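You operate a simulated robot arm through the tools that you are given. There is no shell and no other tool. Be economical: measure what you need, move in short steps, check, and stop when the job is done.

You run a simulated two-armed robot. Do the job below in one go: nothing can be reset, and whatever is moved stays where it is left.

## Task
Seat the thimble in the wire eye, then tighten grip nuts one, two, three in turn.
Fine: each nut goes to its stop.

It is judged by the outcome, as a careful person would: the job done as asked, and still so three seconds after it is handed in. It fails if anything else is knocked over, pushed out of place, dropped, spilled or broken.

## Robot
Two 7-joint arms with three-finger grippers on one trunk, on a base that drives. Base frame: it is fixed to the floor where the robot stands at the start and does not move with it; the origin is under the middle of the robot, x ahead of it, y to its left, z up. Readings come in m, rad, newtons and seconds.
The left shoulder is at the start at [0.035, 0.154, 1.026], the right one opposite. With the tool pointing down near the work surface each hand reaches from about 0.16 to 0.62 m from the robot's upright axis, wherever it stands, measured 20 degrees to its own side. Places, roughly: eye of the wire [0.6, 0.6, 0.9]; grip nut one [0.6, 0.4, 0.9]; grip nut three [0.6, 0.4, 0.9]; grip nut two [0.6, 0.5, 0.9]; wire eye board [0.6, 0.5, 0.9]. Payload 2.69 kg a hand.
The tool frame of a hand sits at the grasp point between the pads (the TCP): z along the fingers, y along the line on which they close. The tips reach 0.029 m beyond it. Largest opening 0.12 m; the body of the gripper starts 0.078 m behind the TCP.
Orientation is that of the tool frame in the base frame, as a unit quaternion [w, x, y, z]. With the fingers straight down and closing along the base's y, the tool's x points along the base's -x, its y along +y and its z along -z.

## Interface
- The arms move only by the tool apply_moves. It takes "left_rows", "right_rows" or both (then of equal length, played together; a hand with none holds still); each is a list that holds one entry, the list of rows, each a list of 6 numbers: the shift along the base's x, y, z in m, then the turn, a rotation vector about the base's x, y, z in rad. In form: [[[dx, dy, dz, rx, ry, rz], ...]]. A call has 1 to 20 rows; each row shifts and turns the commanded pose from where the row before left it. "left_jaw" and "right_jaw" are, for a hand that has rows, the gripper command, from -1 (shut) to 1 (fully open), values between in proportion, set as the call begins (left out, the last holds). A row lasts 0.2 s, in which the tool goes at most 0.05 m and 0.15 rad; a call with a longer step from one row to the next is refused whole, and so is a gripper value outside its range. Where a pose cannot be reached the arm comes as near as it can. A force on the tool above 40 N (or 10 N above the force at the start of the call, whichever is more), or a blocked arm, ends the call early, and 0.2 s more pass. The fingers move at their own pace and stop on an object; they squeeze with about 24 N. The grip force told is the motor's: it shows also when the fingers shut on nothing. Time passes only in rows, and 0.2 s behind the last, so rows that do not move let the fingers close. The reply holds the time, the measured pose of the TCP, the force on the tool along the base axes, the opening and the grip force, in the units named above and with some noise, with the torque about the TCP (base axes, N m) and any sound that the robot's microphone picked up.
- Cameras (640 x 400 px; columns grow to the right, rows downward): "scene" is now at [0.1338, 0.0446, 1.2245]; the picture's right is [0.47, -0.88, 0.00], its down [-0.06, -0.03, -1.00] and it looks along [0.88, 0.47, -0.06] (base axes); focal length 214 px, centre (320, 200). "left" rides on the left gripper at [0.063, 0, -0.104] in its tool frame; the picture's right is [-0.01, 1.00, 0.00], its down [-0.83, 0.00, -0.56] and it looks along [-0.56, 0.00, 0.83] (tool axes); focal length 275 px, centre (320, 200). "right" rides on the right gripper at [0.063, 0, -0.104] in its tool frame; the picture's right is [0.00, 1.00, 0.00], its down [-0.83, 0.00, -0.56] and it looks along [-0.56, 0.00, 0.83] (tool axes); focal length 275 px, centre (320, 200).
- camera(camera): a new picture of that camera. No time passes.
- slide_trunk(by): slides the trunk up (or, below 0, down) by that many m; the arms and the scene camera ride with it, the base frame stays. It gives what a move gives, with no picture.
- drive_base(legs): drives the robot by 1 to 6 legs, each [ahead, left, turn to the left] in m, m and rad, along the robot's own axes; the way and the turn of a leg run together, so that a leg with both is an arc; at most 1.5 m and 3.142 rad a leg. The arms and the cameras ride along, it lands a little off, and it stops where it bumps. It gives what a move gives.
- turn_head(pan, tilt): turns the head with the scene camera to pan (to the left, within 1.396 rad either way) and tilt (down, from -0.506 to 1.204), counted from straight ahead of the robot. It gives what a move gives.
- pixel_to_xyz(camera, pixels): for up to 12 pixels [column, row] of the newest picture of that camera ("zoom" is the newest enlarged one), the place [x, y, z] in the base frame of the surface seen there, good to about 0.002 m. No time passes.
- zoom(camera, box): a new picture of the part [left, top, right, bottom] of that camera's present view, enlarged. No time passes.
- close_job(): hands the job in; it is judged then, once.

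Work in short steps. Measure before you move; look again where a grasp or a placing could have gone wrong, and mend it. You have 80 turns and 62 pictures in all, those below and enlarged ones among them. Open the grippers and draw the arms clear of the work before you hand the job in, unless the task says otherwise; then end with one line.

The tools are called after "Call:" as a command line: name --argument value ..., lists and objects as JSON in quotes. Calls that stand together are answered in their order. apply_moves: Moves the arms, as the interface text tells. Its arguments: {"type":"object","properties":{"left_rows":{"type":"array","items":{"type":"array","items":{"type":"array","items":{"type":"number"}}}},"left_jaw":{"type":"number"},"right_rows":{"type":"array","items":{"type":"array","items":{"type":"array","items":{"type":"number"}}}},"right_jaw":{"type":"number"}},"required":[]} The other tools are called the same way: slide_trunk (by) slides the trunk up or down; drive_base (legs) drives the base; turn_head (pan, tilt) turns the head that bears the scene camera; camera (camera) takes a picture; pixel_to_xyz (camera, pixels) gives the place of the surface under pixels of a picture; zoom (camera, box) takes an enlarged picture of a part of a camera's view; close_job () hands the job in.

At the start:

```text
time_s: 0.0
left_ee_pos: [0.2875, 0.4085, 1.1661]
left_ee_rot: [0.001, 0.001, 1.0, 0.0]
left_ft_force: [0.1, 1.2, -0.8]
left_torque: [0.01, 0.0, 0.03]
left_opening: 0.12
left_finger_force: 0.1
right_ee_pos: [0.2806, 0.005, 1.1752]
right_ee_rot: [0.0, 0.0, 1.0, 0.0]
right_ft_force: [-0.5, -0.8, 0.5]
right_torque: [-0.02, 0.0, -0.02]
right_opening: 0.12
right_finger_force: 0.1
trunk travel left (down, up): [-0.391, 0.046]
robot x, y, heading: [-0.0015, 0.0004, 0.003]
head pan, tilt: [0.496, 0.063]
```

scene: 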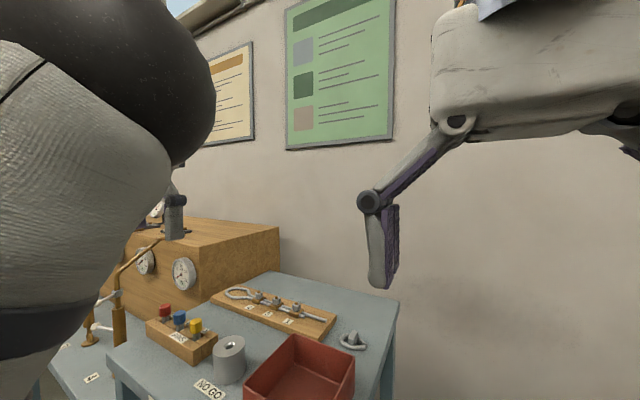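
right: 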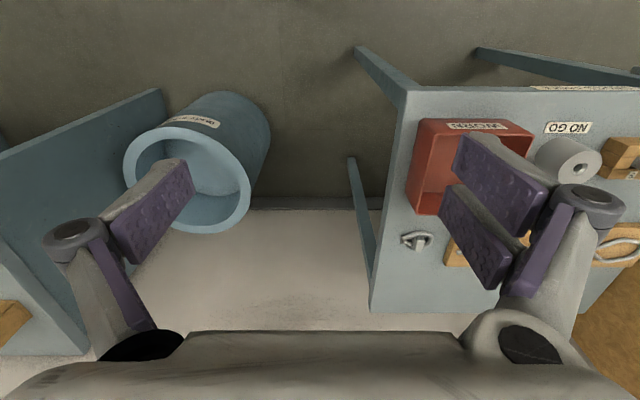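
left: 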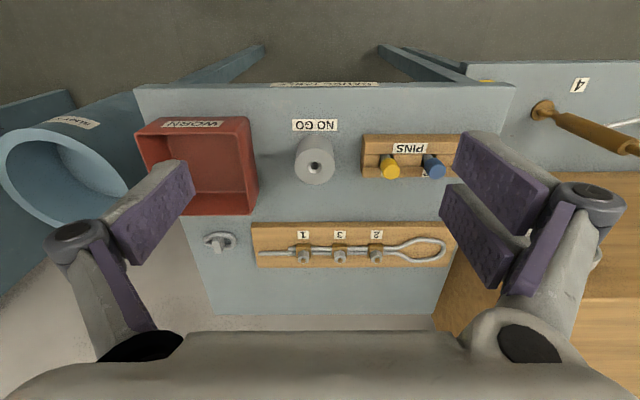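

The left picture shows the wire board with nuts labelled 1, 3, 2 and the eye at (425,250); a small metal part at (218,240) may be the thimble. I enlarge both to see details.

Call:
zoom --camera "left" --box '[190, 210, 470, 290]'

Call:
zoom --camera "scene" --box '[100, 260, 420, 400]'

```text
2.29 times, centred on (330, 250) of left
```

zoom: 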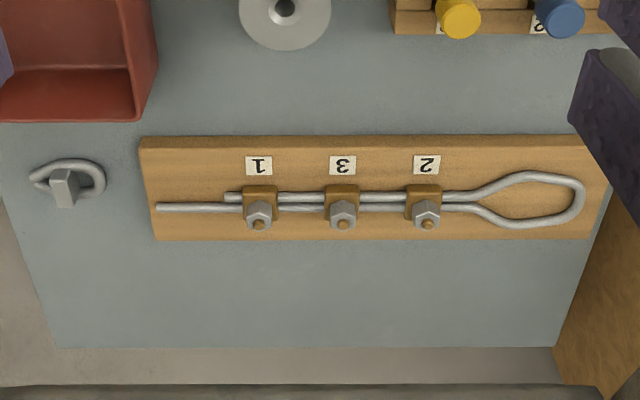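

```text
2.00 times, centred on (260, 330) of scene
```

zoom: 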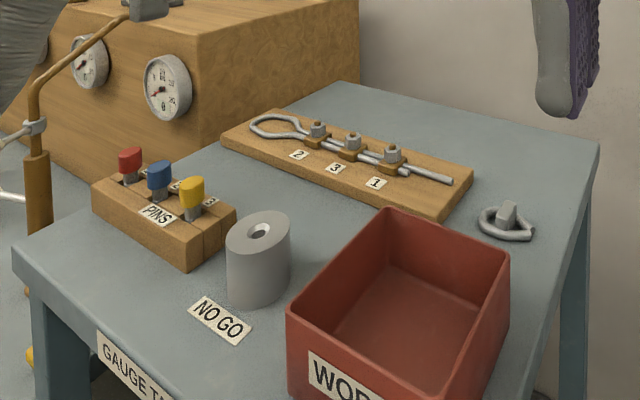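

Nuts are 1, 3, 2 from the tail to the eye; the thimble with its tab lies right of the board's tail end. I measure key points from the left picture.

Call:
pixel_to_xyz --camera "left" --pixels '[[217, 243], [207, 240], [232, 243], [304, 256], [340, 256], [377, 256], [422, 250], [444, 248], [421, 239], [421, 260], [260, 300], [300, 235]]'

Call:
pixel_to_xyz --camera "scene" --pixels '[[353, 333], [353, 341], [296, 306], [276, 298], [258, 293], [235, 293], [225, 295], [310, 345]]'

```text
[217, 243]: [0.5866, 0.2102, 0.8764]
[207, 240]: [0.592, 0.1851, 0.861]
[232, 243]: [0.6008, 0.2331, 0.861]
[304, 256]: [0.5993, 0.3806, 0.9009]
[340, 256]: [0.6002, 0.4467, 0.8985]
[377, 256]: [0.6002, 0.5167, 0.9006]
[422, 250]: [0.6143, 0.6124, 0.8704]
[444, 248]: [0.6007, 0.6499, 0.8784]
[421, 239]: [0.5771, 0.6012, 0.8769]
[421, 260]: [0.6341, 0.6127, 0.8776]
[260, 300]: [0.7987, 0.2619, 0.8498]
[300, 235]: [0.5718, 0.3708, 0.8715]
```

```text
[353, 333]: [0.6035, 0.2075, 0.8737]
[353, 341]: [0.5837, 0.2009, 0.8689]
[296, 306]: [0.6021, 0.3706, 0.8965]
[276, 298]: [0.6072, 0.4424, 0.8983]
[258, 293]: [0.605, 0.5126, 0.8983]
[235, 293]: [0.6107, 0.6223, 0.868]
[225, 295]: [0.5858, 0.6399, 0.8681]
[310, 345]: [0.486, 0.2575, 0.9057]
```

I measure the table edges and the surroundings before driving.

Call:
pixel_to_xyz --camera "left" --pixels '[[150, 92], [320, 90], [500, 92], [500, 80], [600, 70], [320, 60], [60, 130], [150, 220], [220, 185], [315, 160], [390, 170], [432, 160]]'

Call:
turn_head --pan 0.5 --tilt 0.8

Call:
camera --camera "scene"

```text
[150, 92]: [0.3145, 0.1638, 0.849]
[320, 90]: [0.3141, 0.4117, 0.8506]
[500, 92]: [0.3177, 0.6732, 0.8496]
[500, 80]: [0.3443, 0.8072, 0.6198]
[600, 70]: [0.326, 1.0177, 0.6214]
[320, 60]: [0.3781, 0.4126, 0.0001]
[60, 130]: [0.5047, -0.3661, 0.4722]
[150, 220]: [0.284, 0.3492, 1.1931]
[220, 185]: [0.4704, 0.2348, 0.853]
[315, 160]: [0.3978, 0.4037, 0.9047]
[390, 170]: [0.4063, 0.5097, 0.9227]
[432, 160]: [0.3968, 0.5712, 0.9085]
```

```text
time_s: 1.1
left_ee_pos: [0.2873, 0.4092, 1.1653]
left_ee_rot: [0.0, 0.0, 1.0, 0.0]
left_ft_force: [0.2, -0.3, -0.1]
left_torque: [0.02, -0.03, 0.01]
left_opening: 0.1202
left_finger_force: 0.0
right_ee_pos: [0.2831, 0.0053, 1.1734]
right_ee_rot: [0.0, 0.003, 1.0, -0.001]
right_ft_force: [58.1, 5.6, -26.8]
right_torque: [-0.39, 4.46, 0.21]
right_opening: 0.12
right_finger_force: 0.0
trunk travel left (down, up): [-0.391, 0.046]
robot x, y, heading: [0.0014, -0.0021, -0.002]
head pan, tilt: [0.499, 0.799]
```

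```text
56 pictures are left
```

scene: 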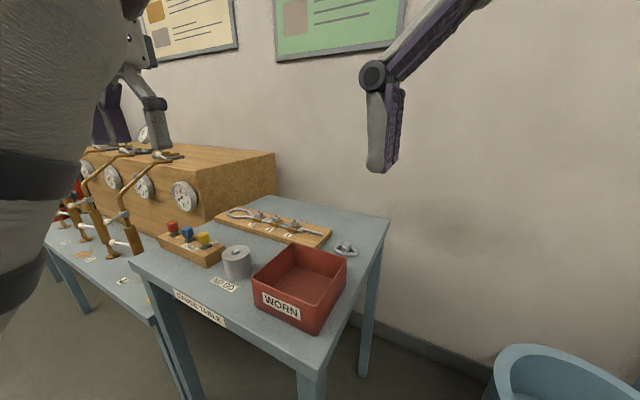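

The right hand now reads 58 N, perhaps touched by the head. I move the right hand forward-right away from the head and re-check.

Call:
apply_moves --right_rows '[[[0.0, -0.04, 0, 0, 0, 0], [0.0, -0.04, 0, 0, 0, 0], [0, -0.04, 0, 0, 0, 0], [0, -0.04, 0, 0, 0, 0], [0, -0.04, 0, 0, 0, 0], [0, 0, 0, 0, 0, 0]]]'

Call:
camera --camera "scene"

```text
time_s: 1.4
left_ee_pos: [0.2865, 0.4084, 1.1674]
left_ee_rot: [0.0, 0.001, 1.0, 0.0]
left_ft_force: [-0.6, -0.5, 0.4]
left_torque: [0.02, -0.01, -0.02]
left_opening: 0.12
left_finger_force: 0.0
right_ee_pos: [0.2877, -0.0009, 1.1713]
right_ee_rot: [0.002, 0.011, 1.0, 0.001]
right_ft_force: [38.4, 20.4, -34.2]
right_torque: [-2.14, 1.51, -1.48]
right_opening: 0.1199
right_finger_force: 0.0
trunk travel left (down, up): [-0.391, 0.046]
robot x, y, heading: [0.0013, 0.0015, 0.005]
head pan, tilt: [0.499, 0.799]
stopped in row 1 (right hand): the force on the tool passed its limit at 84 N (the readings are from after the stop); the commanded pose is now the measured one
```

```text
55 pictures are left
```

scene: 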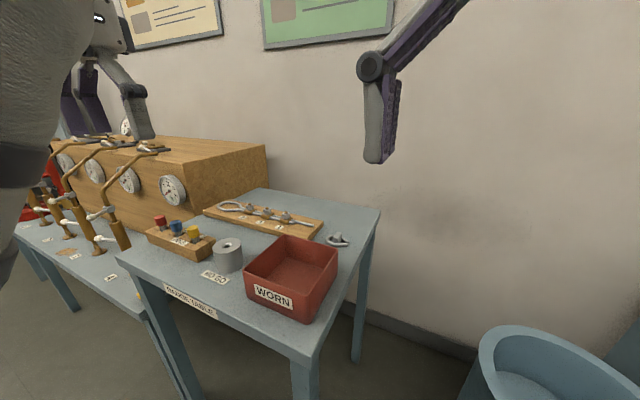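

The head is blocked by the right hand. I tilt the head back up, then clear the right hand.

Call:
turn_head --pan 0.5 --tilt 0.06

Call:
apply_moves --right_rows '[[[0.03, 0, 0, 0, 0, 0], [0.03, 0, 0, 0, 0, 0], [0.0, -0.04, 0, 0, 0, 0], [0.0, -0.04, 0, 0, 0, 0], [0, -0.04, 0, 0, 0, 0], [0, -0.04, 0, 0, 0, 0], [0, -0.04, 0, 0, 0, 0], [0, 0, 0, 0, 0, 0]]]'

```text
time_s: 2.5
left_ee_pos: [0.2868, 0.4091, 1.1657]
left_ee_rot: [0.0, -0.001, 1.0, 0.001]
left_ft_force: [0.5, -0.1, 0.8]
left_torque: [0.0, -0.02, -0.01]
left_opening: 0.12
left_finger_force: 0.2
right_ee_pos: [0.2844, -0.0023, 1.175]
right_ee_rot: [0.002, 0.007, 1.0, 0.0]
right_ft_force: [-1.1, -0.8, 0.4]
right_torque: [0.0, 0.0, 0.0]
right_opening: 0.12
right_finger_force: 0.0
trunk travel left (down, up): [-0.391, 0.046]
robot x, y, heading: [-0.0015, 0.001, 0.001]
head pan, tilt: [0.499, 0.059]
```

```text
time_s: 4.3
left_ee_pos: [0.2866, 0.4096, 1.1659]
left_ee_rot: [0.0, 0.0, 1.0, 0.0]
left_ft_force: [0.1, 0.3, -0.2]
left_torque: [-0.01, 0.0, 0.0]
left_opening: 0.1201
left_finger_force: 0.0
right_ee_pos: [0.3472, -0.1974, 1.1613]
right_ee_rot: [0.003, 0.009, 1.0, 0.002]
right_ft_force: [-0.3, 0.3, 0.0]
right_torque: [0.0, 0.0, 0.03]
right_opening: 0.1199
right_finger_force: 0.1
right hand out of reach, approached as far as the arm can: row 7
trunk travel left (down, up): [-0.391, 0.046]
robot x, y, heading: [-0.004, -0.0009, -0.0]
head pan, tilt: [0.499, 0.059]
```

Now clear. I drive ahead 0.07 m so that the thimble at (0.595, 0.208) comes in good reach of the left hand.

Call:
drive_base --legs '[[0.07, 0.0, 0.0]]'

```text
time_s: 5.3
left_ee_pos: [0.3556, 0.4091, 1.1658]
left_ee_rot: [-0.001, 0.0, 1.0, 0.001]
left_ft_force: [0.9, 1.1, 0.5]
left_torque: [0.02, 0.04, 0.02]
left_opening: 0.1198
left_finger_force: 0.1
right_ee_pos: [0.4176, -0.1985, 1.1614]
right_ee_rot: [0.002, 0.008, 1.0, 0.002]
right_ft_force: [0.1, 0.9, 0.3]
right_torque: [0.02, 0.04, 0.02]
right_opening: 0.1199
right_finger_force: 0.1
trunk travel left (down, up): [-0.391, 0.046]
robot x, y, heading: [0.0693, -0.0014, 0.003]
head pan, tilt: [0.499, 0.059]
```

Hand over to above the thimble, staying about 0.15 m above it.

Call:
apply_moves --left_rows '[[[0.03, -0.0285, -0.0205, 0, 0, 0], [0.03, -0.0285, -0.0205, 0, 0, 0], [0.03, -0.0285, -0.0205, 0, 0, 0], [0.03, -0.0285, -0.0205, 0, 0, 0], [0.03, -0.0285, -0.0205, 0, 0, 0], [0.03, -0.0285, -0.0205, 0, 0, 0], [0.03, -0.0285, -0.0205, 0, 0, 0]]]'

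Call:
zoom --camera "left" --box '[220, 140, 420, 265]'

```text
time_s: 6.9
left_ee_pos: [0.5666, 0.2101, 1.0222]
left_ee_rot: [0.0, 0.0, 1.0, 0.0]
left_ft_force: [-0.3, -0.8, 0.7]
left_torque: [0.0, 0.0, -0.01]
left_opening: 0.1202
left_finger_force: 0.1
right_ee_pos: [0.4183, -0.1974, 1.1619]
right_ee_rot: [0.002, 0.008, 1.0, 0.002]
right_ft_force: [0.4, -0.1, 0.7]
right_torque: [0.03, -0.02, 0.0]
right_opening: 0.1201
right_finger_force: 0.1
trunk travel left (down, up): [-0.391, 0.046]
robot x, y, heading: [0.067, 0.0017, -0.004]
head pan, tilt: [0.499, 0.059]
```

```text
3.20 times, centred on (320, 202) of left
```

zoom: 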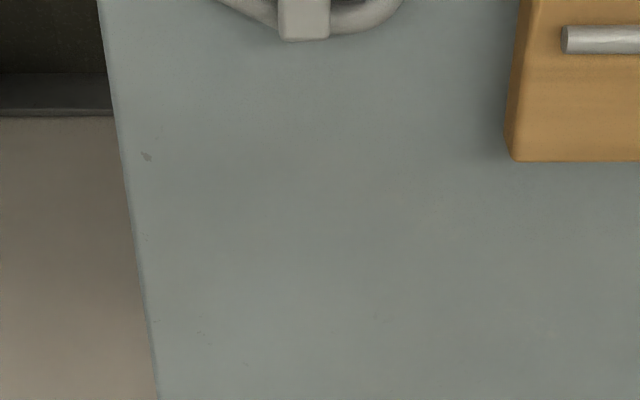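

The thimble sits higher in the view; I enlarge there.

Call:
zoom --camera "left" --box '[215, 50, 425, 180]'

```text
3.05 times, centred on (320, 115) of left
```

zoom: 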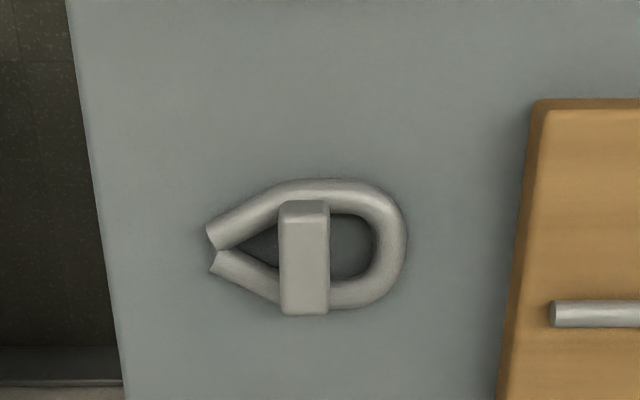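

Call:
pixel_to_xyz --camera "zoom" --pixels '[[283, 208], [325, 208], [283, 222], [325, 222], [282, 308], [326, 308], [404, 240], [212, 240], [330, 184], [345, 305], [215, 265], [350, 235]]'

```text
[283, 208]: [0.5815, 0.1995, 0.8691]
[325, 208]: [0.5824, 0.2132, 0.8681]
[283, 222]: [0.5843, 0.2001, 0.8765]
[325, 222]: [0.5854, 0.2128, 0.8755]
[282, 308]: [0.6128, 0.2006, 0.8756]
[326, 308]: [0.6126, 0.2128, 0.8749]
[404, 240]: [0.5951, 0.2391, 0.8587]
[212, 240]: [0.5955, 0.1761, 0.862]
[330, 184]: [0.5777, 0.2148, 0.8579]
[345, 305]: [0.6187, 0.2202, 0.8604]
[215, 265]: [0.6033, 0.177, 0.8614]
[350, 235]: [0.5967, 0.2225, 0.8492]
```

The thimble's tab runs x 0.582–0.613, y 0.1995–0.213, top z 0.876, with the round end already toward +y as the eye needs. I descend over it so that the tips stop just above the ring.

Call:
apply_moves --left_rows '[[[0.0309, -0.0036, -0.02, 0, 0, 0], [0, 0, -0.04, 0, 0, 0], [0, 0, -0.04, 0, 0, 0], [0, 0, -0.02, 0, 0, 0], [0, 0, -0.0085, 0, 0, 0], [0, 0, 0, 0, 0, 0]]]' --left_jaw 0

Call:
camera --camera "left"

```text
time_s: 8.3
left_ee_pos: [0.5966, 0.2069, 0.8928]
left_ee_rot: [0.0, 0.0, 1.0, 0.0]
left_ft_force: [-0.1, -0.4, 0.2]
left_torque: [0.02, -0.01, 0.01]
left_opening: 0.0602
left_finger_force: 0.0
right_ee_pos: [0.4161, -0.1966, 1.1623]
right_ee_rot: [0.003, 0.007, 1.0, 0.002]
right_ft_force: [0.1, 0.1, 0.1]
right_torque: [-0.01, -0.02, 0.01]
right_opening: 0.1199
right_finger_force: 0.1
trunk travel left (down, up): [-0.391, 0.046]
robot x, y, heading: [0.0697, 0.0004, -0.001]
head pan, tilt: [0.499, 0.059]
```

```text
52 pictures are left
```

left: 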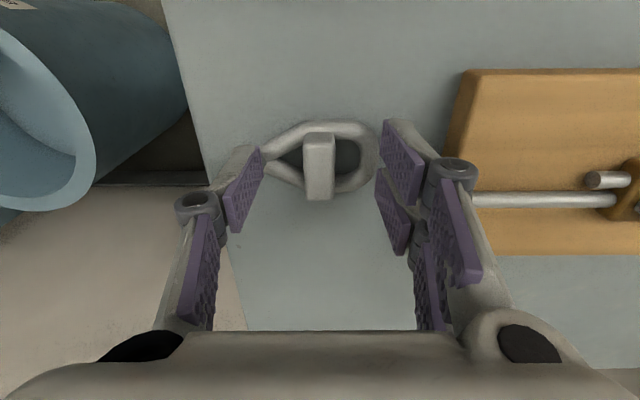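

The pads straddle the tab. Close.

Call:
apply_moves --left_rows '[[[0, 0, 0, 0, 0, 0], [0, 0, 0, 0, 0, 0], [0, 0, 0, 0, 0, 0], [0, 0, 0, 0, 0, 0]]]' --left_jaw -1

Call:
camera --camera "left"

```text
time_s: 9.3
left_ee_pos: [0.5959, 0.2057, 0.8941]
left_ee_rot: [0.0, 0.0, 1.0, 0.001]
left_ft_force: [-0.4, -0.7, -0.2]
left_torque: [0.0, -0.02, -0.01]
left_opening: 0.0155
left_finger_force: 23.8
right_ee_pos: [0.4162, -0.1966, 1.1624]
right_ee_rot: [0.002, 0.008, 1.0, 0.002]
right_ft_force: [-0.5, -0.1, 0.0]
right_torque: [0.01, 0.03, -0.02]
right_opening: 0.1202
right_finger_force: 0.1
trunk travel left (down, up): [-0.391, 0.046]
robot x, y, heading: [0.0687, -0.0045, -0.0]
head pan, tilt: [0.499, 0.059]
```

```text
51 pictures are left
```

left: 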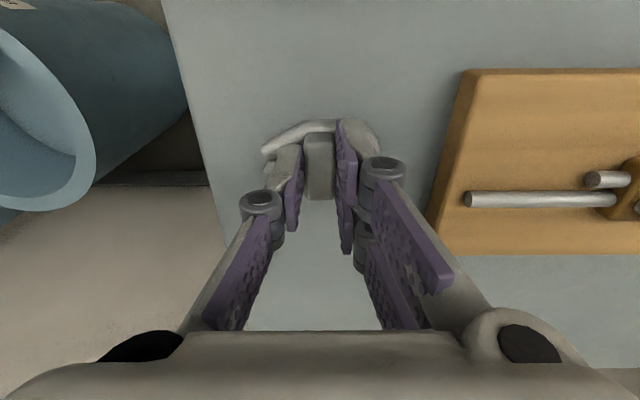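

Gripped at 0.0155 m. I lift it by 0.14 m and look at where the eye and the gauge box are before driving left.

Call:
apply_moves --left_rows '[[[0, 0, 0.02, 0, 0, 0], [0, 0, 0.04, 0, 0, 0], [-0.02, 0, 0.04, 0, 0, 0], [-0.03, 0, 0.04, 0, 0, 0], [-0.03, 0, 0.0, 0, 0, 0], [-0.03, 0, 0.0, 0, 0, 0], [0, 0, 0, 0, 0, 0]]]'

Call:
camera --camera "left"

Call:
camera --camera "scene"

```text
time_s: 10.9
left_ee_pos: [0.5096, 0.2155, 1.0334]
left_ee_rot: [0.0, 0.001, 1.0, 0.0]
left_ft_force: [0.9, 0.4, 0.3]
left_torque: [-0.01, -0.02, -0.03]
left_opening: 0.0
left_finger_force: 24.0
left hand out of reach, approached as far as the arm can: row 6
right_ee_pos: [0.4164, -0.1976, 1.1606]
right_ee_rot: [0.002, 0.008, 1.0, 0.001]
right_ft_force: [1.2, 0.4, 0.6]
right_torque: [0.01, 0.03, 0.01]
right_opening: 0.1201
right_finger_force: 0.1
trunk travel left (down, up): [-0.391, 0.046]
robot x, y, heading: [0.0683, 0.0012, 0.008]
head pan, tilt: [0.499, 0.059]
```

```text
50 pictures are left
```

left: 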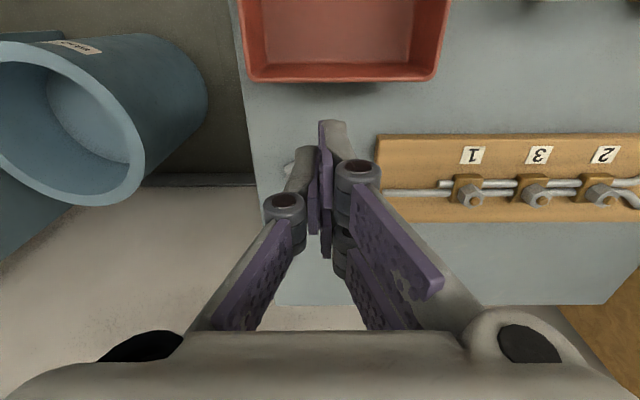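

```text
49 pictures are left
```

scene: 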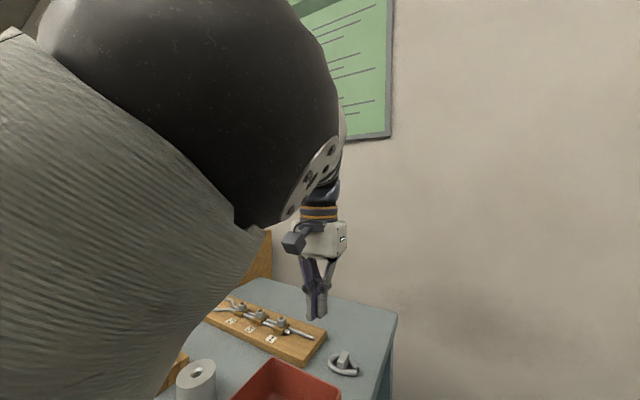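

The fingers slipped off (opening 0); the thimble is still on the table near (345,365). I open and go back above it to measure again.

Call:
apply_moves --left_rows '[[[0.03, 0, 0, 0, 0, 0], [0.03, 0, 0, 0, 0, 0], [0, 0, 0, 0, 0, 0]]]' --left_jaw 0.2

Call:
zoom --camera "left" --box '[215, 50, 425, 180]'

```text
time_s: 11.7
left_ee_pos: [0.5712, 0.2156, 1.0348]
left_ee_rot: [0.001, 0.0, 1.0, 0.0]
left_ft_force: [0.2, 0.1, 0.7]
left_torque: [0.02, 0.02, 0.01]
left_opening: 0.0721
left_finger_force: 0.0
right_ee_pos: [0.4166, -0.197, 1.1622]
right_ee_rot: [0.002, 0.008, 1.0, 0.002]
right_ft_force: [-1.1, 0.7, 0.4]
right_torque: [-0.01, 0.02, -0.04]
right_opening: 0.1199
right_finger_force: 0.1
trunk travel left (down, up): [-0.391, 0.046]
robot x, y, heading: [0.068, 0.0003, 0.003]
head pan, tilt: [0.499, 0.059]
```

```text
3.05 times, centred on (320, 115) of left
```

zoom: 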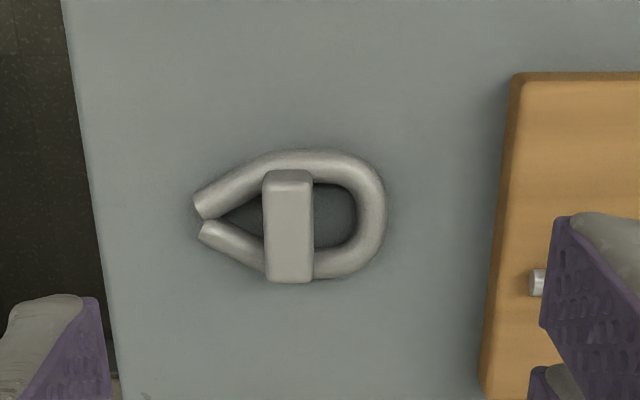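

Call:
pixel_to_xyz --camera "zoom" --pixels '[[267, 176], [309, 176], [267, 190], [309, 190], [267, 276], [310, 276], [384, 210], [200, 205], [320, 153], [335, 272], [205, 230], [335, 215]]'

```text
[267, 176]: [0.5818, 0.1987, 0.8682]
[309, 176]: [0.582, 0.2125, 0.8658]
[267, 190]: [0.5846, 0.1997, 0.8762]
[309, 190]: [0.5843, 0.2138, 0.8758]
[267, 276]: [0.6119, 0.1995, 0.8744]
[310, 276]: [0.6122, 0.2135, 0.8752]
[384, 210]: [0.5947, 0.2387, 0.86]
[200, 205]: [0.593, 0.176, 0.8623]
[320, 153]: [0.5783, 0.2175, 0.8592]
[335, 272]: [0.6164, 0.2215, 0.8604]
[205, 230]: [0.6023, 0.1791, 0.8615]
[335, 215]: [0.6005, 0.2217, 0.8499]
```

The thimble is unmoved. I'll grip deeper, descending until light contact with the ring.

Call:
apply_moves --left_rows '[[[0.0258, -0.009, -0.02, 0, 0, 0], [0, 0, -0.04, 0, 0, 0], [0, 0, -0.04, 0, 0, 0], [0, 0, -0.03, 0, 0, 0], [0, 0, -0.01, 0, 0, 0], [0, 0, -0.002, 0, 0, 0], [0, 0, -0.0, 0, 0, 0]]]' --left_jaw -0.5

```text
time_s: 13.3
left_ee_pos: [0.5976, 0.2068, 0.8933]
left_ee_rot: [0.0, 0.0, 1.0, 0.0]
left_ft_force: [0.0, 0.3, 0.9]
left_torque: [-0.01, -0.01, 0.0]
left_opening: 0.0303
left_finger_force: 0.0
right_ee_pos: [0.417, -0.1977, 1.162]
right_ee_rot: [0.003, 0.008, 1.0, 0.002]
right_ft_force: [0.4, 0.1, -0.4]
right_torque: [0.02, 0.0, -0.03]
right_opening: 0.12
right_finger_force: 0.1
trunk travel left (down, up): [-0.391, 0.046]
robot x, y, heading: [0.067, 0.0023, -0.001]
head pan, tilt: [0.499, 0.059]
```

Still no contact at 0.8933; I go down in small steps.

Call:
apply_moves --left_rows '[[[0, 0, -0.0015, 0, 0, 0], [0, 0, -0.001, 0, 0, 0], [0, 0, 0, 0, 0, 0], [0, 0, 0, 0, 0, 0]]]'

Call:
apply_moves --left_rows '[[[0, 0, -0.0015, 0, 0, 0], [0, 0, 0, 0, 0, 0], [0, 0, 0, 0, 0, 0]]]'

Call:
zoom --camera "left" --box '[220, 80, 420, 280]'

```text
time_s: 14.3
left_ee_pos: [0.5974, 0.2062, 0.8905]
left_ee_rot: [0.001, -0.001, 1.0, 0.001]
left_ft_force: [0.2, 0.4, 1.3]
left_torque: [0.0, 0.04, 0.02]
left_opening: 0.0302
left_finger_force: 0.0
right_ee_pos: [0.4163, -0.1962, 1.1613]
right_ee_rot: [0.003, 0.007, 1.0, 0.003]
right_ft_force: [0.4, -0.2, -0.2]
right_torque: [0.0, -0.02, -0.01]
right_opening: 0.1197
right_finger_force: 0.0
trunk travel left (down, up): [-0.391, 0.046]
robot x, y, heading: [0.0677, -0.004, 0.004]
head pan, tilt: [0.499, 0.059]
```

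```text
time_s: 15.1
left_ee_pos: [0.597, 0.207, 0.8902]
left_ee_rot: [0.002, 0.0, 1.0, 0.0]
left_ft_force: [1.2, 0.5, 10.7]
left_torque: [0.02, 0.0, -0.05]
left_opening: 0.0301
left_finger_force: 0.1
right_ee_pos: [0.4154, -0.1969, 1.1616]
right_ee_rot: [0.003, 0.008, 1.0, 0.002]
right_ft_force: [-0.9, -0.4, -0.3]
right_torque: [0.0, -0.01, 0.01]
right_opening: 0.12
right_finger_force: 0.1
trunk travel left (down, up): [-0.391, 0.046]
robot x, y, heading: [0.0659, 0.0035, 0.001]
head pan, tilt: [0.499, 0.059]
```

```text
2.00 times, centred on (320, 180) of left
```

zoom: 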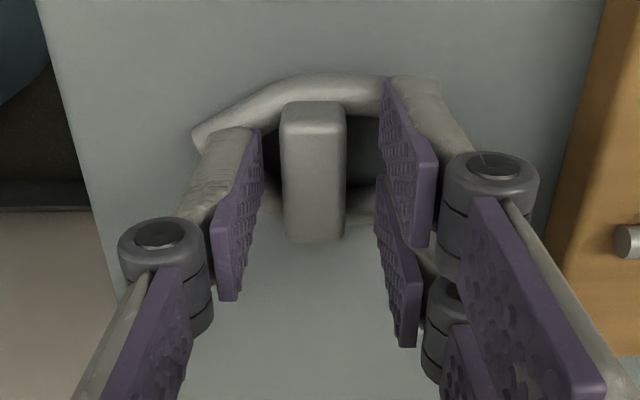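

Contact with the ring at TCP z ≈0.890. I ease up 1 mm, close, then lift slowly and check.

Call:
apply_moves --left_rows '[[[0, 0, 0.0012, 0, 0, 0], [0, 0, 0, 0, 0, 0], [0, 0, 0, 0, 0, 0], [0, 0, 0, 0, 0, 0], [0, 0, 0, 0, 0, 0]]]' --left_jaw -1

Call:
apply_moves --left_rows '[[[0, 0, 0.004, 0, 0, 0], [0, 0, 0.008, 0, 0, 0], [0, 0, 0.008, 0, 0, 0], [0, 0, 0.0, 0, 0, 0]]]'

Call:
zoom --camera "left" --box '[220, 80, 420, 280]'

```text
time_s: 16.3
left_ee_pos: [0.5972, 0.2061, 0.8896]
left_ee_rot: [0.0, 0.0, 1.0, 0.0]
left_ft_force: [-1.5, -0.5, 3.8]
left_torque: [0.0, -0.06, 0.04]
left_opening: 0.0156
left_finger_force: 23.6
right_ee_pos: [0.4155, -0.1966, 1.1617]
right_ee_rot: [0.002, 0.008, 1.0, 0.002]
right_ft_force: [-0.1, -0.9, -0.4]
right_torque: [-0.04, 0.02, 0.0]
right_opening: 0.1201
right_finger_force: 0.2
trunk travel left (down, up): [-0.391, 0.046]
robot x, y, heading: [0.0718, -0.001, -0.002]
head pan, tilt: [0.499, 0.059]
```

```text
time_s: 17.3
left_ee_pos: [0.5973, 0.2061, 0.9099]
left_ee_rot: [0.0, 0.0, 1.0, 0.001]
left_ft_force: [0.0, -0.6, -1.0]
left_torque: [0.01, -0.02, 0.01]
left_opening: 0.0158
left_finger_force: 23.9
right_ee_pos: [0.4165, -0.1973, 1.162]
right_ee_rot: [0.003, 0.008, 1.0, 0.001]
right_ft_force: [-0.5, 1.0, -0.4]
right_torque: [0.0, 0.02, 0.02]
right_opening: 0.12
right_finger_force: 0.1
trunk travel left (down, up): [-0.391, 0.046]
robot x, y, heading: [0.0664, -0.0007, 0.001]
head pan, tilt: [0.499, 0.059]
```

```text
2.00 times, centred on (320, 180) of left
```

zoom: 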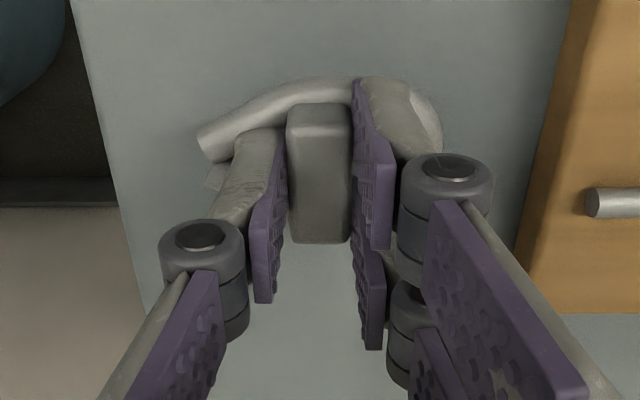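

Held (0.0158). I lift further and measure the gauge box near the eye from the scene camera.

Call:
apply_moves --left_rows '[[[0, 0, 0.01, 0, 0, 0], [0, 0, 0.015, 0, 0, 0], [0, 0, 0.02, 0, 0, 0], [0, 0, 0.02, 0, 0, 0], [0, 0, 0.02, 0, 0, 0], [0, 0, 0.02, 0, 0, 0], [0, 0, 0.01, 0, 0, 0], [0, 0, 0.0, 0, 0, 0]]]'

Call:
camera --camera "scene"

Call:
pixel_to_xyz --camera "scene" --pixels '[[265, 240], [265, 265], [240, 290], [180, 365]]'

```text
time_s: 19.1
left_ee_pos: [0.5965, 0.2073, 1.0258]
left_ee_rot: [0.0, 0.0, 1.0, 0.001]
left_ft_force: [0.2, -0.4, -0.6]
left_torque: [0.0, 0.0, 0.0]
left_opening: 0.0157
left_finger_force: 24.0
right_ee_pos: [0.4164, -0.1963, 1.1608]
right_ee_rot: [0.003, 0.008, 1.0, 0.002]
right_ft_force: [-0.2, -0.6, -0.2]
right_torque: [-0.03, -0.01, 0.03]
right_opening: 0.12
right_finger_force: 0.1
trunk travel left (down, up): [-0.391, 0.046]
robot x, y, heading: [0.0726, -0.0032, 0.003]
head pan, tilt: [0.499, 0.059]
```

```text
45 pictures are left
```

scene: 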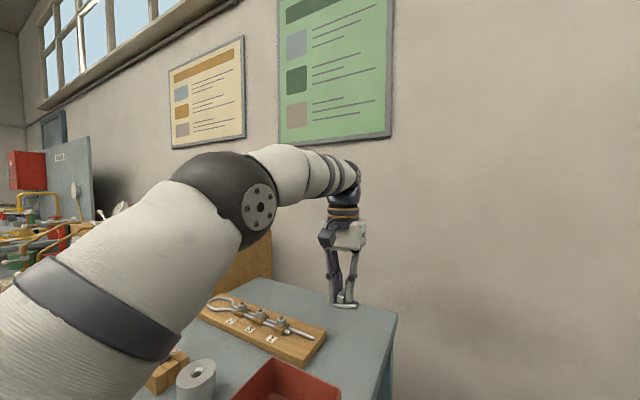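

```text
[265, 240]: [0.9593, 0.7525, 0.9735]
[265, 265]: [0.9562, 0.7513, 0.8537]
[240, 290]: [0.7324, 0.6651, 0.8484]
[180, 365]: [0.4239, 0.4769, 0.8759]
```

Thimble hangs well in the hand. I drive left 0.36 m in gentle legs.

Call:
drive_base --legs '[[0, 0.09, 0], [0, 0.09, 0], [0, 0.09, 0], [0, 0.09, 0]]'

Call:
camera --camera "left"

Call:
camera --camera "scene"

```text
time_s: 23.3
left_ee_pos: [0.5966, 0.5657, 1.0254]
left_ee_rot: [0.0, 0.0, 1.0, 0.0]
left_ft_force: [0.6, 0.3, -0.2]
left_torque: [-0.02, 0.03, -0.01]
left_opening: 0.0154
left_finger_force: 24.6
right_ee_pos: [0.4167, 0.1626, 1.1605]
right_ee_rot: [0.003, 0.006, 1.0, 0.001]
right_ft_force: [0.3, 0.4, -0.4]
right_torque: [-0.01, 0.02, 0.03]
right_opening: 0.12
right_finger_force: 0.0
trunk travel left (down, up): [-0.391, 0.046]
robot x, y, heading: [0.0718, 0.36, -0.002]
head pan, tilt: [0.499, 0.059]
```

```text
44 pictures are left
```

left: 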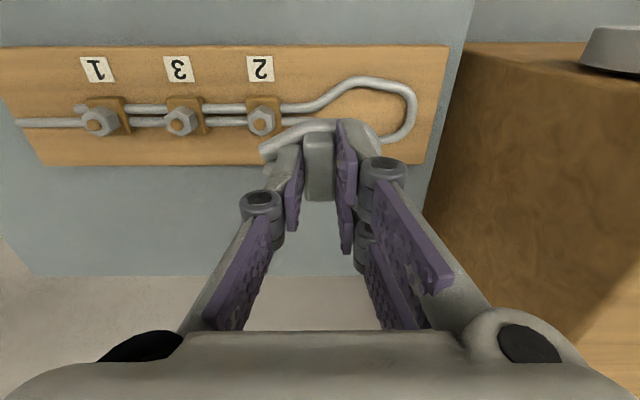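

```text
43 pictures are left
```

scene: 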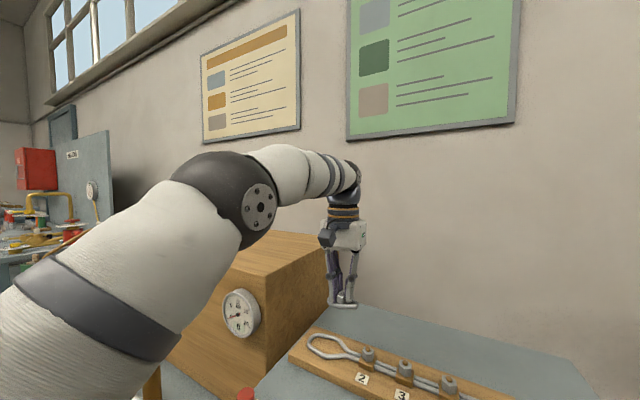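

I shift the hand 0.09 m toward -y so the whole eye is visible, then measure it.

Call:
apply_moves --left_rows '[[[0, -0.02, 0, 0, 0, 0], [0, -0.035, 0, 0, 0, 0], [0, -0.035, 0, 0, 0, 0], [0, 0, 0, 0, 0, 0]]]'

Call:
zoom --camera "left" --box '[380, 50, 560, 162]'

```text
time_s: 24.3
left_ee_pos: [0.5965, 0.476, 1.0251]
left_ee_rot: [0.0, 0.0, 1.0, 0.001]
left_ft_force: [0.0, 0.5, -0.9]
left_torque: [0.01, 0.0, 0.01]
left_opening: 0.0154
left_finger_force: 23.9
right_ee_pos: [0.4169, 0.1616, 1.1619]
right_ee_rot: [0.002, 0.008, 1.0, 0.002]
right_ft_force: [0.5, 0.3, 1.2]
right_torque: [0.02, -0.01, 0.0]
right_opening: 0.1202
right_finger_force: 0.1
trunk travel left (down, up): [-0.391, 0.046]
robot x, y, heading: [0.065, 0.3598, 0.004]
head pan, tilt: [0.499, 0.059]
```

```text
3.56 times, centred on (470, 106) of left
```

zoom: 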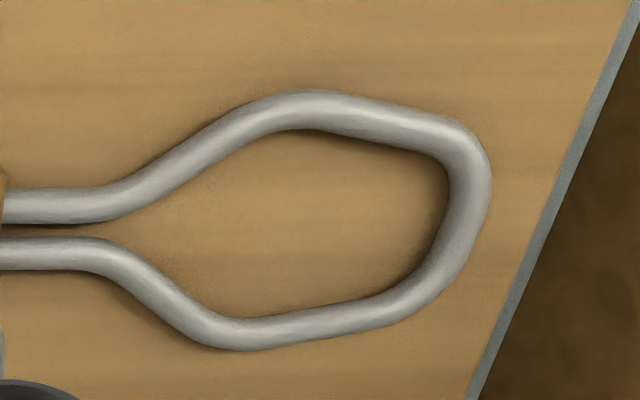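

Call:
pixel_to_xyz --camera "zoom" --pixels '[[300, 106], [320, 128], [390, 125], [468, 150], [447, 190], [478, 190], [435, 255], [390, 300], [250, 330], [245, 319], [120, 225], [300, 220]]'

Call:
zoom --camera "left" --box '[220, 80, 420, 280]'

```text
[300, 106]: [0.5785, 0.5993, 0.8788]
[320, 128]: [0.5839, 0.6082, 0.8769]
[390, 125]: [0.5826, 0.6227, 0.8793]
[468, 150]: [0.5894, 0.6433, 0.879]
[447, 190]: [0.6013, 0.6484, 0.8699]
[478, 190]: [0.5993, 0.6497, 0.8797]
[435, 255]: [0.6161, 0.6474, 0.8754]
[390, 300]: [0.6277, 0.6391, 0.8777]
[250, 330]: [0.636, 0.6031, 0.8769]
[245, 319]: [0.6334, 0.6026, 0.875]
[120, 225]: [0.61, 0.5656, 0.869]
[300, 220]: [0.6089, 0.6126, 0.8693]
```

```text
2.00 times, centred on (320, 180) of left
```

zoom: 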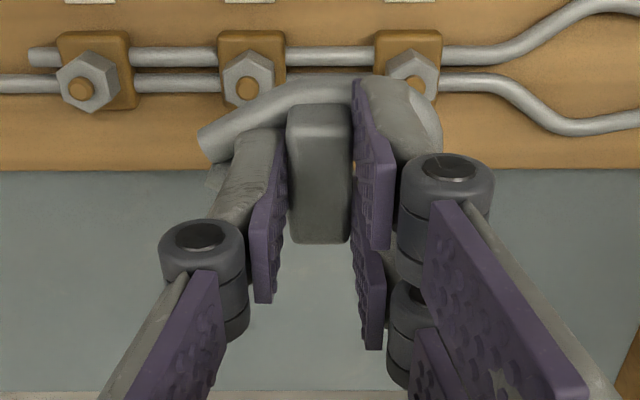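

I take the eye contour again with denser points to find its axis and the best-fit centre.

Call:
zoom --camera "left" --box '[380, 50, 560, 162]'

Call:
pixel_to_xyz --camera "zoom" --pixels '[[60, 203], [60, 252], [130, 200], [130, 262], [200, 150], [200, 318], [250, 116], [350, 112], [350, 315], [420, 128], [420, 285], [476, 180]]'

Call:
pixel_to_xyz --camera "zoom" --pixels '[[300, 134], [350, 142], [400, 155], [350, 300], [300, 308], [250, 316], [220, 312], [180, 275], [140, 240], [200, 174], [240, 148], [443, 220]]'

```text
3.56 times, centred on (470, 106) of left
```

zoom: 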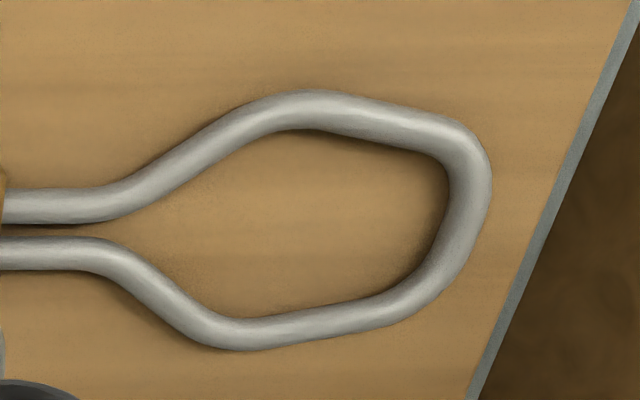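

```text
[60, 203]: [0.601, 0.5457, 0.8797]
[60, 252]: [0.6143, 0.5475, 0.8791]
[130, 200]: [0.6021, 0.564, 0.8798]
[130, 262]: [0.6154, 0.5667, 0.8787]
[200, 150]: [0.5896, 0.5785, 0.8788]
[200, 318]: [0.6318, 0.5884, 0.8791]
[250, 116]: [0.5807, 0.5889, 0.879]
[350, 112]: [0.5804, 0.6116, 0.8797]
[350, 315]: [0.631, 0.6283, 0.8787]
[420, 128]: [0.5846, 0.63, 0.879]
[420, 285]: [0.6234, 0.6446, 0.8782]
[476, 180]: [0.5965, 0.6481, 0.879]
```

```text
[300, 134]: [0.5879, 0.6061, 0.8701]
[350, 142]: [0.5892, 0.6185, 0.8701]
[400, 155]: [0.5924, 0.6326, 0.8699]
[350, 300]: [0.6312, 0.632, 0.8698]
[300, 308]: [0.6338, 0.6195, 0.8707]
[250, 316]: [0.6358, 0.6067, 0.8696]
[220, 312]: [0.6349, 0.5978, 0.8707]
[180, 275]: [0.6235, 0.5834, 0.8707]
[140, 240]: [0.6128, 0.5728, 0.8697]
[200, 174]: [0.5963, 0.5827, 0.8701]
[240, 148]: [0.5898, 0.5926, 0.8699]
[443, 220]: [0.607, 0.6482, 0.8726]
```

Eye axis is x≈0.608 and the snug fit puts the tab at y≈0.6045. I move there at height, then down to just above the wire and look.

Call:
apply_moves --left_rows '[[[0.005, 0.02, 0, 0, 0, 0], [0.006, 0.035, 0, 0, 0, 0], [0, 0.035, 0, 0, 0, 0], [0, 0.0285, 0, 0, 0, 0], [0, 0.01, 0, 0, 0, 0], [0, 0, -0.02, 0, 0, 0], [0, 0, -0.025, 0, 0, 0], [0, 0, -0.025, 0, 0, 0], [0, 0, -0.02, 0, 0, 0], [0, 0, 0, 0, 0, 0]]]'

Call:
zoom --camera "left" --box '[220, 80, 420, 280]'

```text
time_s: 26.5
left_ee_pos: [0.6065, 0.6049, 0.9354]
left_ee_rot: [0.0, 0.0, 1.0, 0.001]
left_ft_force: [-0.5, 0.4, -0.3]
left_torque: [0.01, 0.0, -0.01]
left_opening: 0.0156
left_finger_force: 24.6
right_ee_pos: [0.4159, 0.1619, 1.1621]
right_ee_rot: [0.003, 0.007, 1.0, 0.001]
right_ft_force: [0.3, 0.4, -0.1]
right_torque: [0.0, 0.04, -0.01]
right_opening: 0.12
right_finger_force: 0.0
trunk travel left (down, up): [-0.391, 0.046]
robot x, y, heading: [0.0708, 0.3589, 0.004]
head pan, tilt: [0.499, 0.059]
```

```text
2.00 times, centred on (320, 180) of left
```

zoom: 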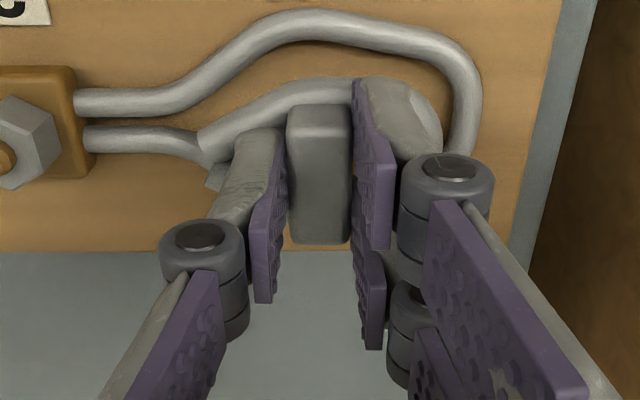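

Alignment looks right. I lower slowly, watching the force.

Call:
apply_moves --left_rows '[[[0.001, 0, -0.006, 0, 0, 0], [0, 0, -0.004, 0, 0, 0], [0, 0, -0.004, 0, 0, 0], [0, 0, -0.003, 0, 0, 0], [0, 0, 0, 0, 0, 0]]]'

Call:
zoom --camera "left" --box '[220, 80, 420, 280]'

```text
time_s: 27.7
left_ee_pos: [0.6085, 0.6045, 0.9197]
left_ee_rot: [0.002, 0.0, 1.0, 0.0]
left_ft_force: [1.2, 1.4, 8.6]
left_torque: [-0.22, 0.14, 0.01]
left_opening: 0.0153
left_finger_force: 23.8
right_ee_pos: [0.4165, 0.1618, 1.1619]
right_ee_rot: [0.002, 0.006, 1.0, 0.001]
right_ft_force: [-0.6, -0.3, -0.1]
right_torque: [0.03, -0.01, 0.0]
right_opening: 0.1201
right_finger_force: 0.1
trunk travel left (down, up): [-0.391, 0.046]
robot x, y, heading: [0.0704, 0.3599, 0.002]
head pan, tilt: [0.499, 0.059]
```

```text
2.00 times, centred on (320, 180) of left
```

zoom: 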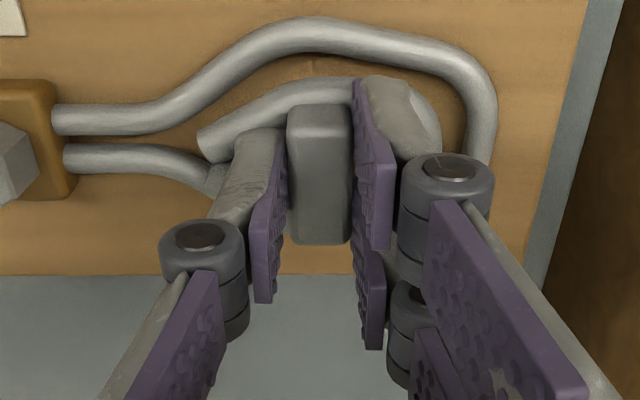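

Contact is at about (0.592, 0.579), the leg on the wire near the throat. I raise slightly, shift +y 3 mm, and try again.

Call:
apply_moves --left_rows '[[[0, 0, 0.003, 0, 0, 0], [0.0005, 0.003, 0, 0, 0, 0], [0, 0, -0.003, 0, 0, 0], [0, 0, -0.002, 0, 0, 0], [0, 0, 0, 0, 0, 0]]]'

```text
time_s: 28.9
left_ee_pos: [0.6102, 0.6073, 0.9162]
left_ee_rot: [0.0, 0.0, 1.0, 0.001]
left_ft_force: [-0.2, -0.6, -0.8]
left_torque: [0.01, 0.0, -0.01]
left_opening: 0.0152
left_finger_force: 24.3
right_ee_pos: [0.4164, 0.1617, 1.1622]
right_ee_rot: [0.003, 0.007, 1.0, 0.002]
right_ft_force: [-0.4, -0.7, 0.4]
right_torque: [0.04, -0.02, -0.01]
right_opening: 0.1201
right_finger_force: 0.2
trunk travel left (down, up): [-0.391, 0.046]
robot x, y, heading: [0.0657, 0.3569, 0.004]
head pan, tilt: [0.499, 0.059]
```

No contact now at 0.9162, below the former stop, so it enters the eye. I continue down gently.

Call:
apply_moves --left_rows '[[[0, 0, -0.003, 0, 0, 0], [0, 0, 0, 0, 0, 0]]]'

Call:
apply_moves --left_rows '[[[0, 0, -0.003, 0, 0, 0], [0, 0, 0, 0, 0, 0]]]'

Call:
zoom --camera "left" --box '[220, 80, 420, 280]'

```text
time_s: 29.5
left_ee_pos: [0.6103, 0.6076, 0.9133]
left_ee_rot: [0.0, 0.0, 1.0, 0.0]
left_ft_force: [0.0, -0.3, -0.4]
left_torque: [-0.02, 0.01, 0.0]
left_opening: 0.0157
left_finger_force: 24.4
right_ee_pos: [0.4161, 0.1609, 1.1603]
right_ee_rot: [0.002, 0.006, 1.0, 0.001]
right_ft_force: [-0.2, -0.7, 0.5]
right_torque: [-0.01, -0.01, 0.01]
right_opening: 0.1203
right_finger_force: 0.2
trunk travel left (down, up): [-0.391, 0.046]
robot x, y, heading: [0.0711, 0.3564, 0.002]
head pan, tilt: [0.499, 0.059]
```

```text
time_s: 30.1
left_ee_pos: [0.6098, 0.6068, 0.9098]
left_ee_rot: [-0.001, -0.001, 1.0, 0.001]
left_ft_force: [0.0, -0.8, -1.2]
left_torque: [-0.03, -0.04, 0.0]
left_opening: 0.0154
left_finger_force: 24.1
right_ee_pos: [0.4167, 0.1612, 1.1624]
right_ee_rot: [0.002, 0.007, 1.0, 0.002]
right_ft_force: [-0.5, 0.3, -0.2]
right_torque: [-0.02, -0.01, 0.01]
right_opening: 0.1199
right_finger_force: 0.1
trunk travel left (down, up): [-0.391, 0.046]
robot x, y, heading: [0.0657, 0.3567, 0.003]
head pan, tilt: [0.499, 0.059]
```

```text
2.00 times, centred on (320, 180) of left
```

zoom: 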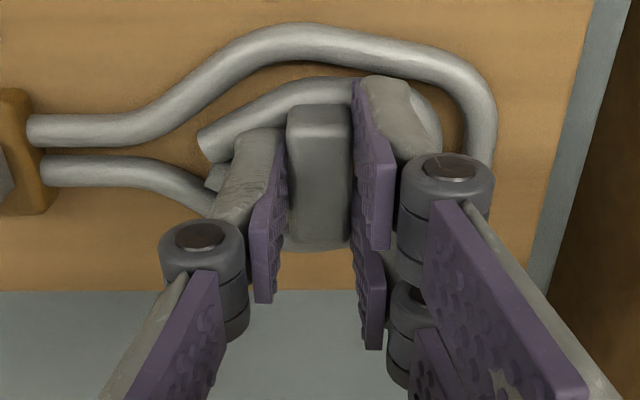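

Nearly down. I touch down on the board and then nudge toward the eye's round end, watching force.

Call:
apply_moves --left_rows '[[[0, 0, -0.001, 0, 0, 0], [0, 0, -0.0005, 0, 0, 0], [0, 0, 0, 0, 0, 0]]]'

Call:
apply_moves --left_rows '[[[0, 0.001, 0.0, 0, 0, 0], [0, 0.001, 0.0, 0, 0, 0], [0, 0, 0, 0, 0, 0]]]'

```text
time_s: 30.9
left_ee_pos: [0.6095, 0.6069, 0.9104]
left_ee_rot: [0.001, 0.0, 1.0, 0.001]
left_ft_force: [0.2, 0.1, 8.3]
left_torque: [0.04, 0.13, -0.04]
left_opening: 0.0155
left_finger_force: 24.0
right_ee_pos: [0.4168, 0.1597, 1.1612]
right_ee_rot: [0.002, 0.006, 1.0, 0.001]
right_ft_force: [0.7, -0.4, -0.3]
right_torque: [0.01, 0.01, 0.05]
right_opening: 0.1199
right_finger_force: 0.0
trunk travel left (down, up): [-0.391, 0.046]
robot x, y, heading: [0.0665, 0.3576, 0.0]
head pan, tilt: [0.499, 0.059]
```

```text
time_s: 31.7
left_ee_pos: [0.61, 0.6083, 0.91]
left_ee_rot: [0.0, -0.001, 1.0, 0.001]
left_ft_force: [1.6, -4.5, 10.7]
left_torque: [-0.15, 0.05, 0.04]
left_opening: 0.0156
left_finger_force: 24.6
right_ee_pos: [0.4158, 0.1599, 1.1611]
right_ee_rot: [0.003, 0.008, 1.0, 0.002]
right_ft_force: [0.6, -0.4, -0.1]
right_torque: [0.0, -0.04, -0.01]
right_opening: 0.12
right_finger_force: 0.1
trunk travel left (down, up): [-0.391, 0.046]
robot x, y, heading: [0.069, 0.3573, 0.002]
head pan, tilt: [0.499, 0.059]
```

It rests on the board and meets resistance toward the round end: seated. I release and lift straight up, then look.

Call:
apply_moves --left_rows '[[[0, 0, 0.0012, 0, 0, 0], [0, 0, 0, 0, 0, 0], [0, 0, 0, 0, 0, 0]]]' --left_jaw -0.5

Call:
apply_moves --left_rows '[[[0, 0, 0.02, 0, 0, 0], [0, 0, 0.04, 0, 0, 0], [0, 0, 0.04, 0, 0, 0], [0, 0, 0.02, 0, 0, 0], [0, 0, 0, 0, 0, 0]]]'

Call:
zoom --camera "left" --box '[200, 60, 440, 210]'

```text
time_s: 32.5
left_ee_pos: [0.6082, 0.6098, 0.9101]
left_ee_rot: [0.0, -0.001, 1.0, 0.001]
left_ft_force: [-1.3, -1.4, 5.0]
left_torque: [0.02, 0.02, 0.02]
left_opening: 0.0294
left_finger_force: 0.0
right_ee_pos: [0.416, 0.1608, 1.1621]
right_ee_rot: [0.003, 0.007, 1.0, 0.002]
right_ft_force: [-0.4, 0.6, -0.7]
right_torque: [-0.02, -0.02, 0.01]
right_opening: 0.1199
right_finger_force: 0.1
trunk travel left (down, up): [-0.391, 0.046]
robot x, y, heading: [0.0642, 0.3573, 0.004]
head pan, tilt: [0.499, 0.059]
```

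```text
time_s: 33.7
left_ee_pos: [0.6086, 0.6086, 1.0299]
left_ee_rot: [0.0, 0.0, 1.0, 0.001]
left_ft_force: [-0.1, -0.1, 0.0]
left_torque: [-0.02, 0.0, 0.02]
left_opening: 0.0299
left_finger_force: 0.1
right_ee_pos: [0.4165, 0.1618, 1.1614]
right_ee_rot: [0.003, 0.007, 1.0, 0.002]
right_ft_force: [-0.7, -0.2, -0.5]
right_torque: [-0.01, -0.02, -0.01]
right_opening: 0.1201
right_finger_force: 0.2
trunk travel left (down, up): [-0.391, 0.046]
robot x, y, heading: [0.0663, 0.3567, -0.002]
head pan, tilt: [0.499, 0.059]
```

```text
2.67 times, centred on (320, 135) of left
```

zoom: 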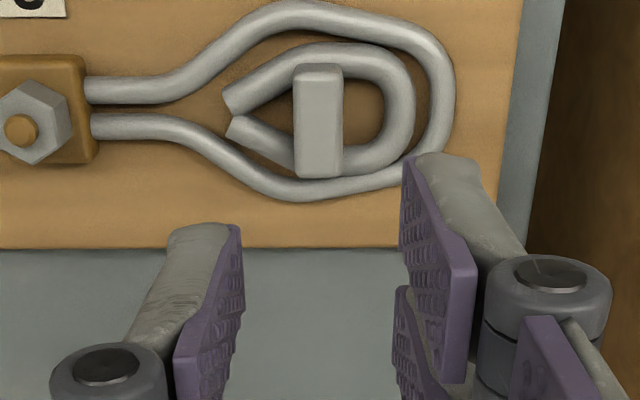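

It sits inside the eye, close to the +x wire; I measure whether it is centred and level.

Call:
pixel_to_xyz --camera "zoom" --pixels '[[298, 84], [338, 84], [300, 172], [338, 172], [410, 105], [228, 98], [335, 46], [360, 172], [250, 150], [305, 18], [440, 95], [330, 188]]'

```text
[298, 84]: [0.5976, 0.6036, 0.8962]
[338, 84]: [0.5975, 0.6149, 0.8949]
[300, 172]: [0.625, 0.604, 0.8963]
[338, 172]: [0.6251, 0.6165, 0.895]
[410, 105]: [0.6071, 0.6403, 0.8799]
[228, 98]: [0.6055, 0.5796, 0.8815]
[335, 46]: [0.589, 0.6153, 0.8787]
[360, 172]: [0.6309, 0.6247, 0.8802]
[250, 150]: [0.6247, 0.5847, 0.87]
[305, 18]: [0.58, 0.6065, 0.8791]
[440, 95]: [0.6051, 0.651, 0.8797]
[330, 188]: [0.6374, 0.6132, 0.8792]
```

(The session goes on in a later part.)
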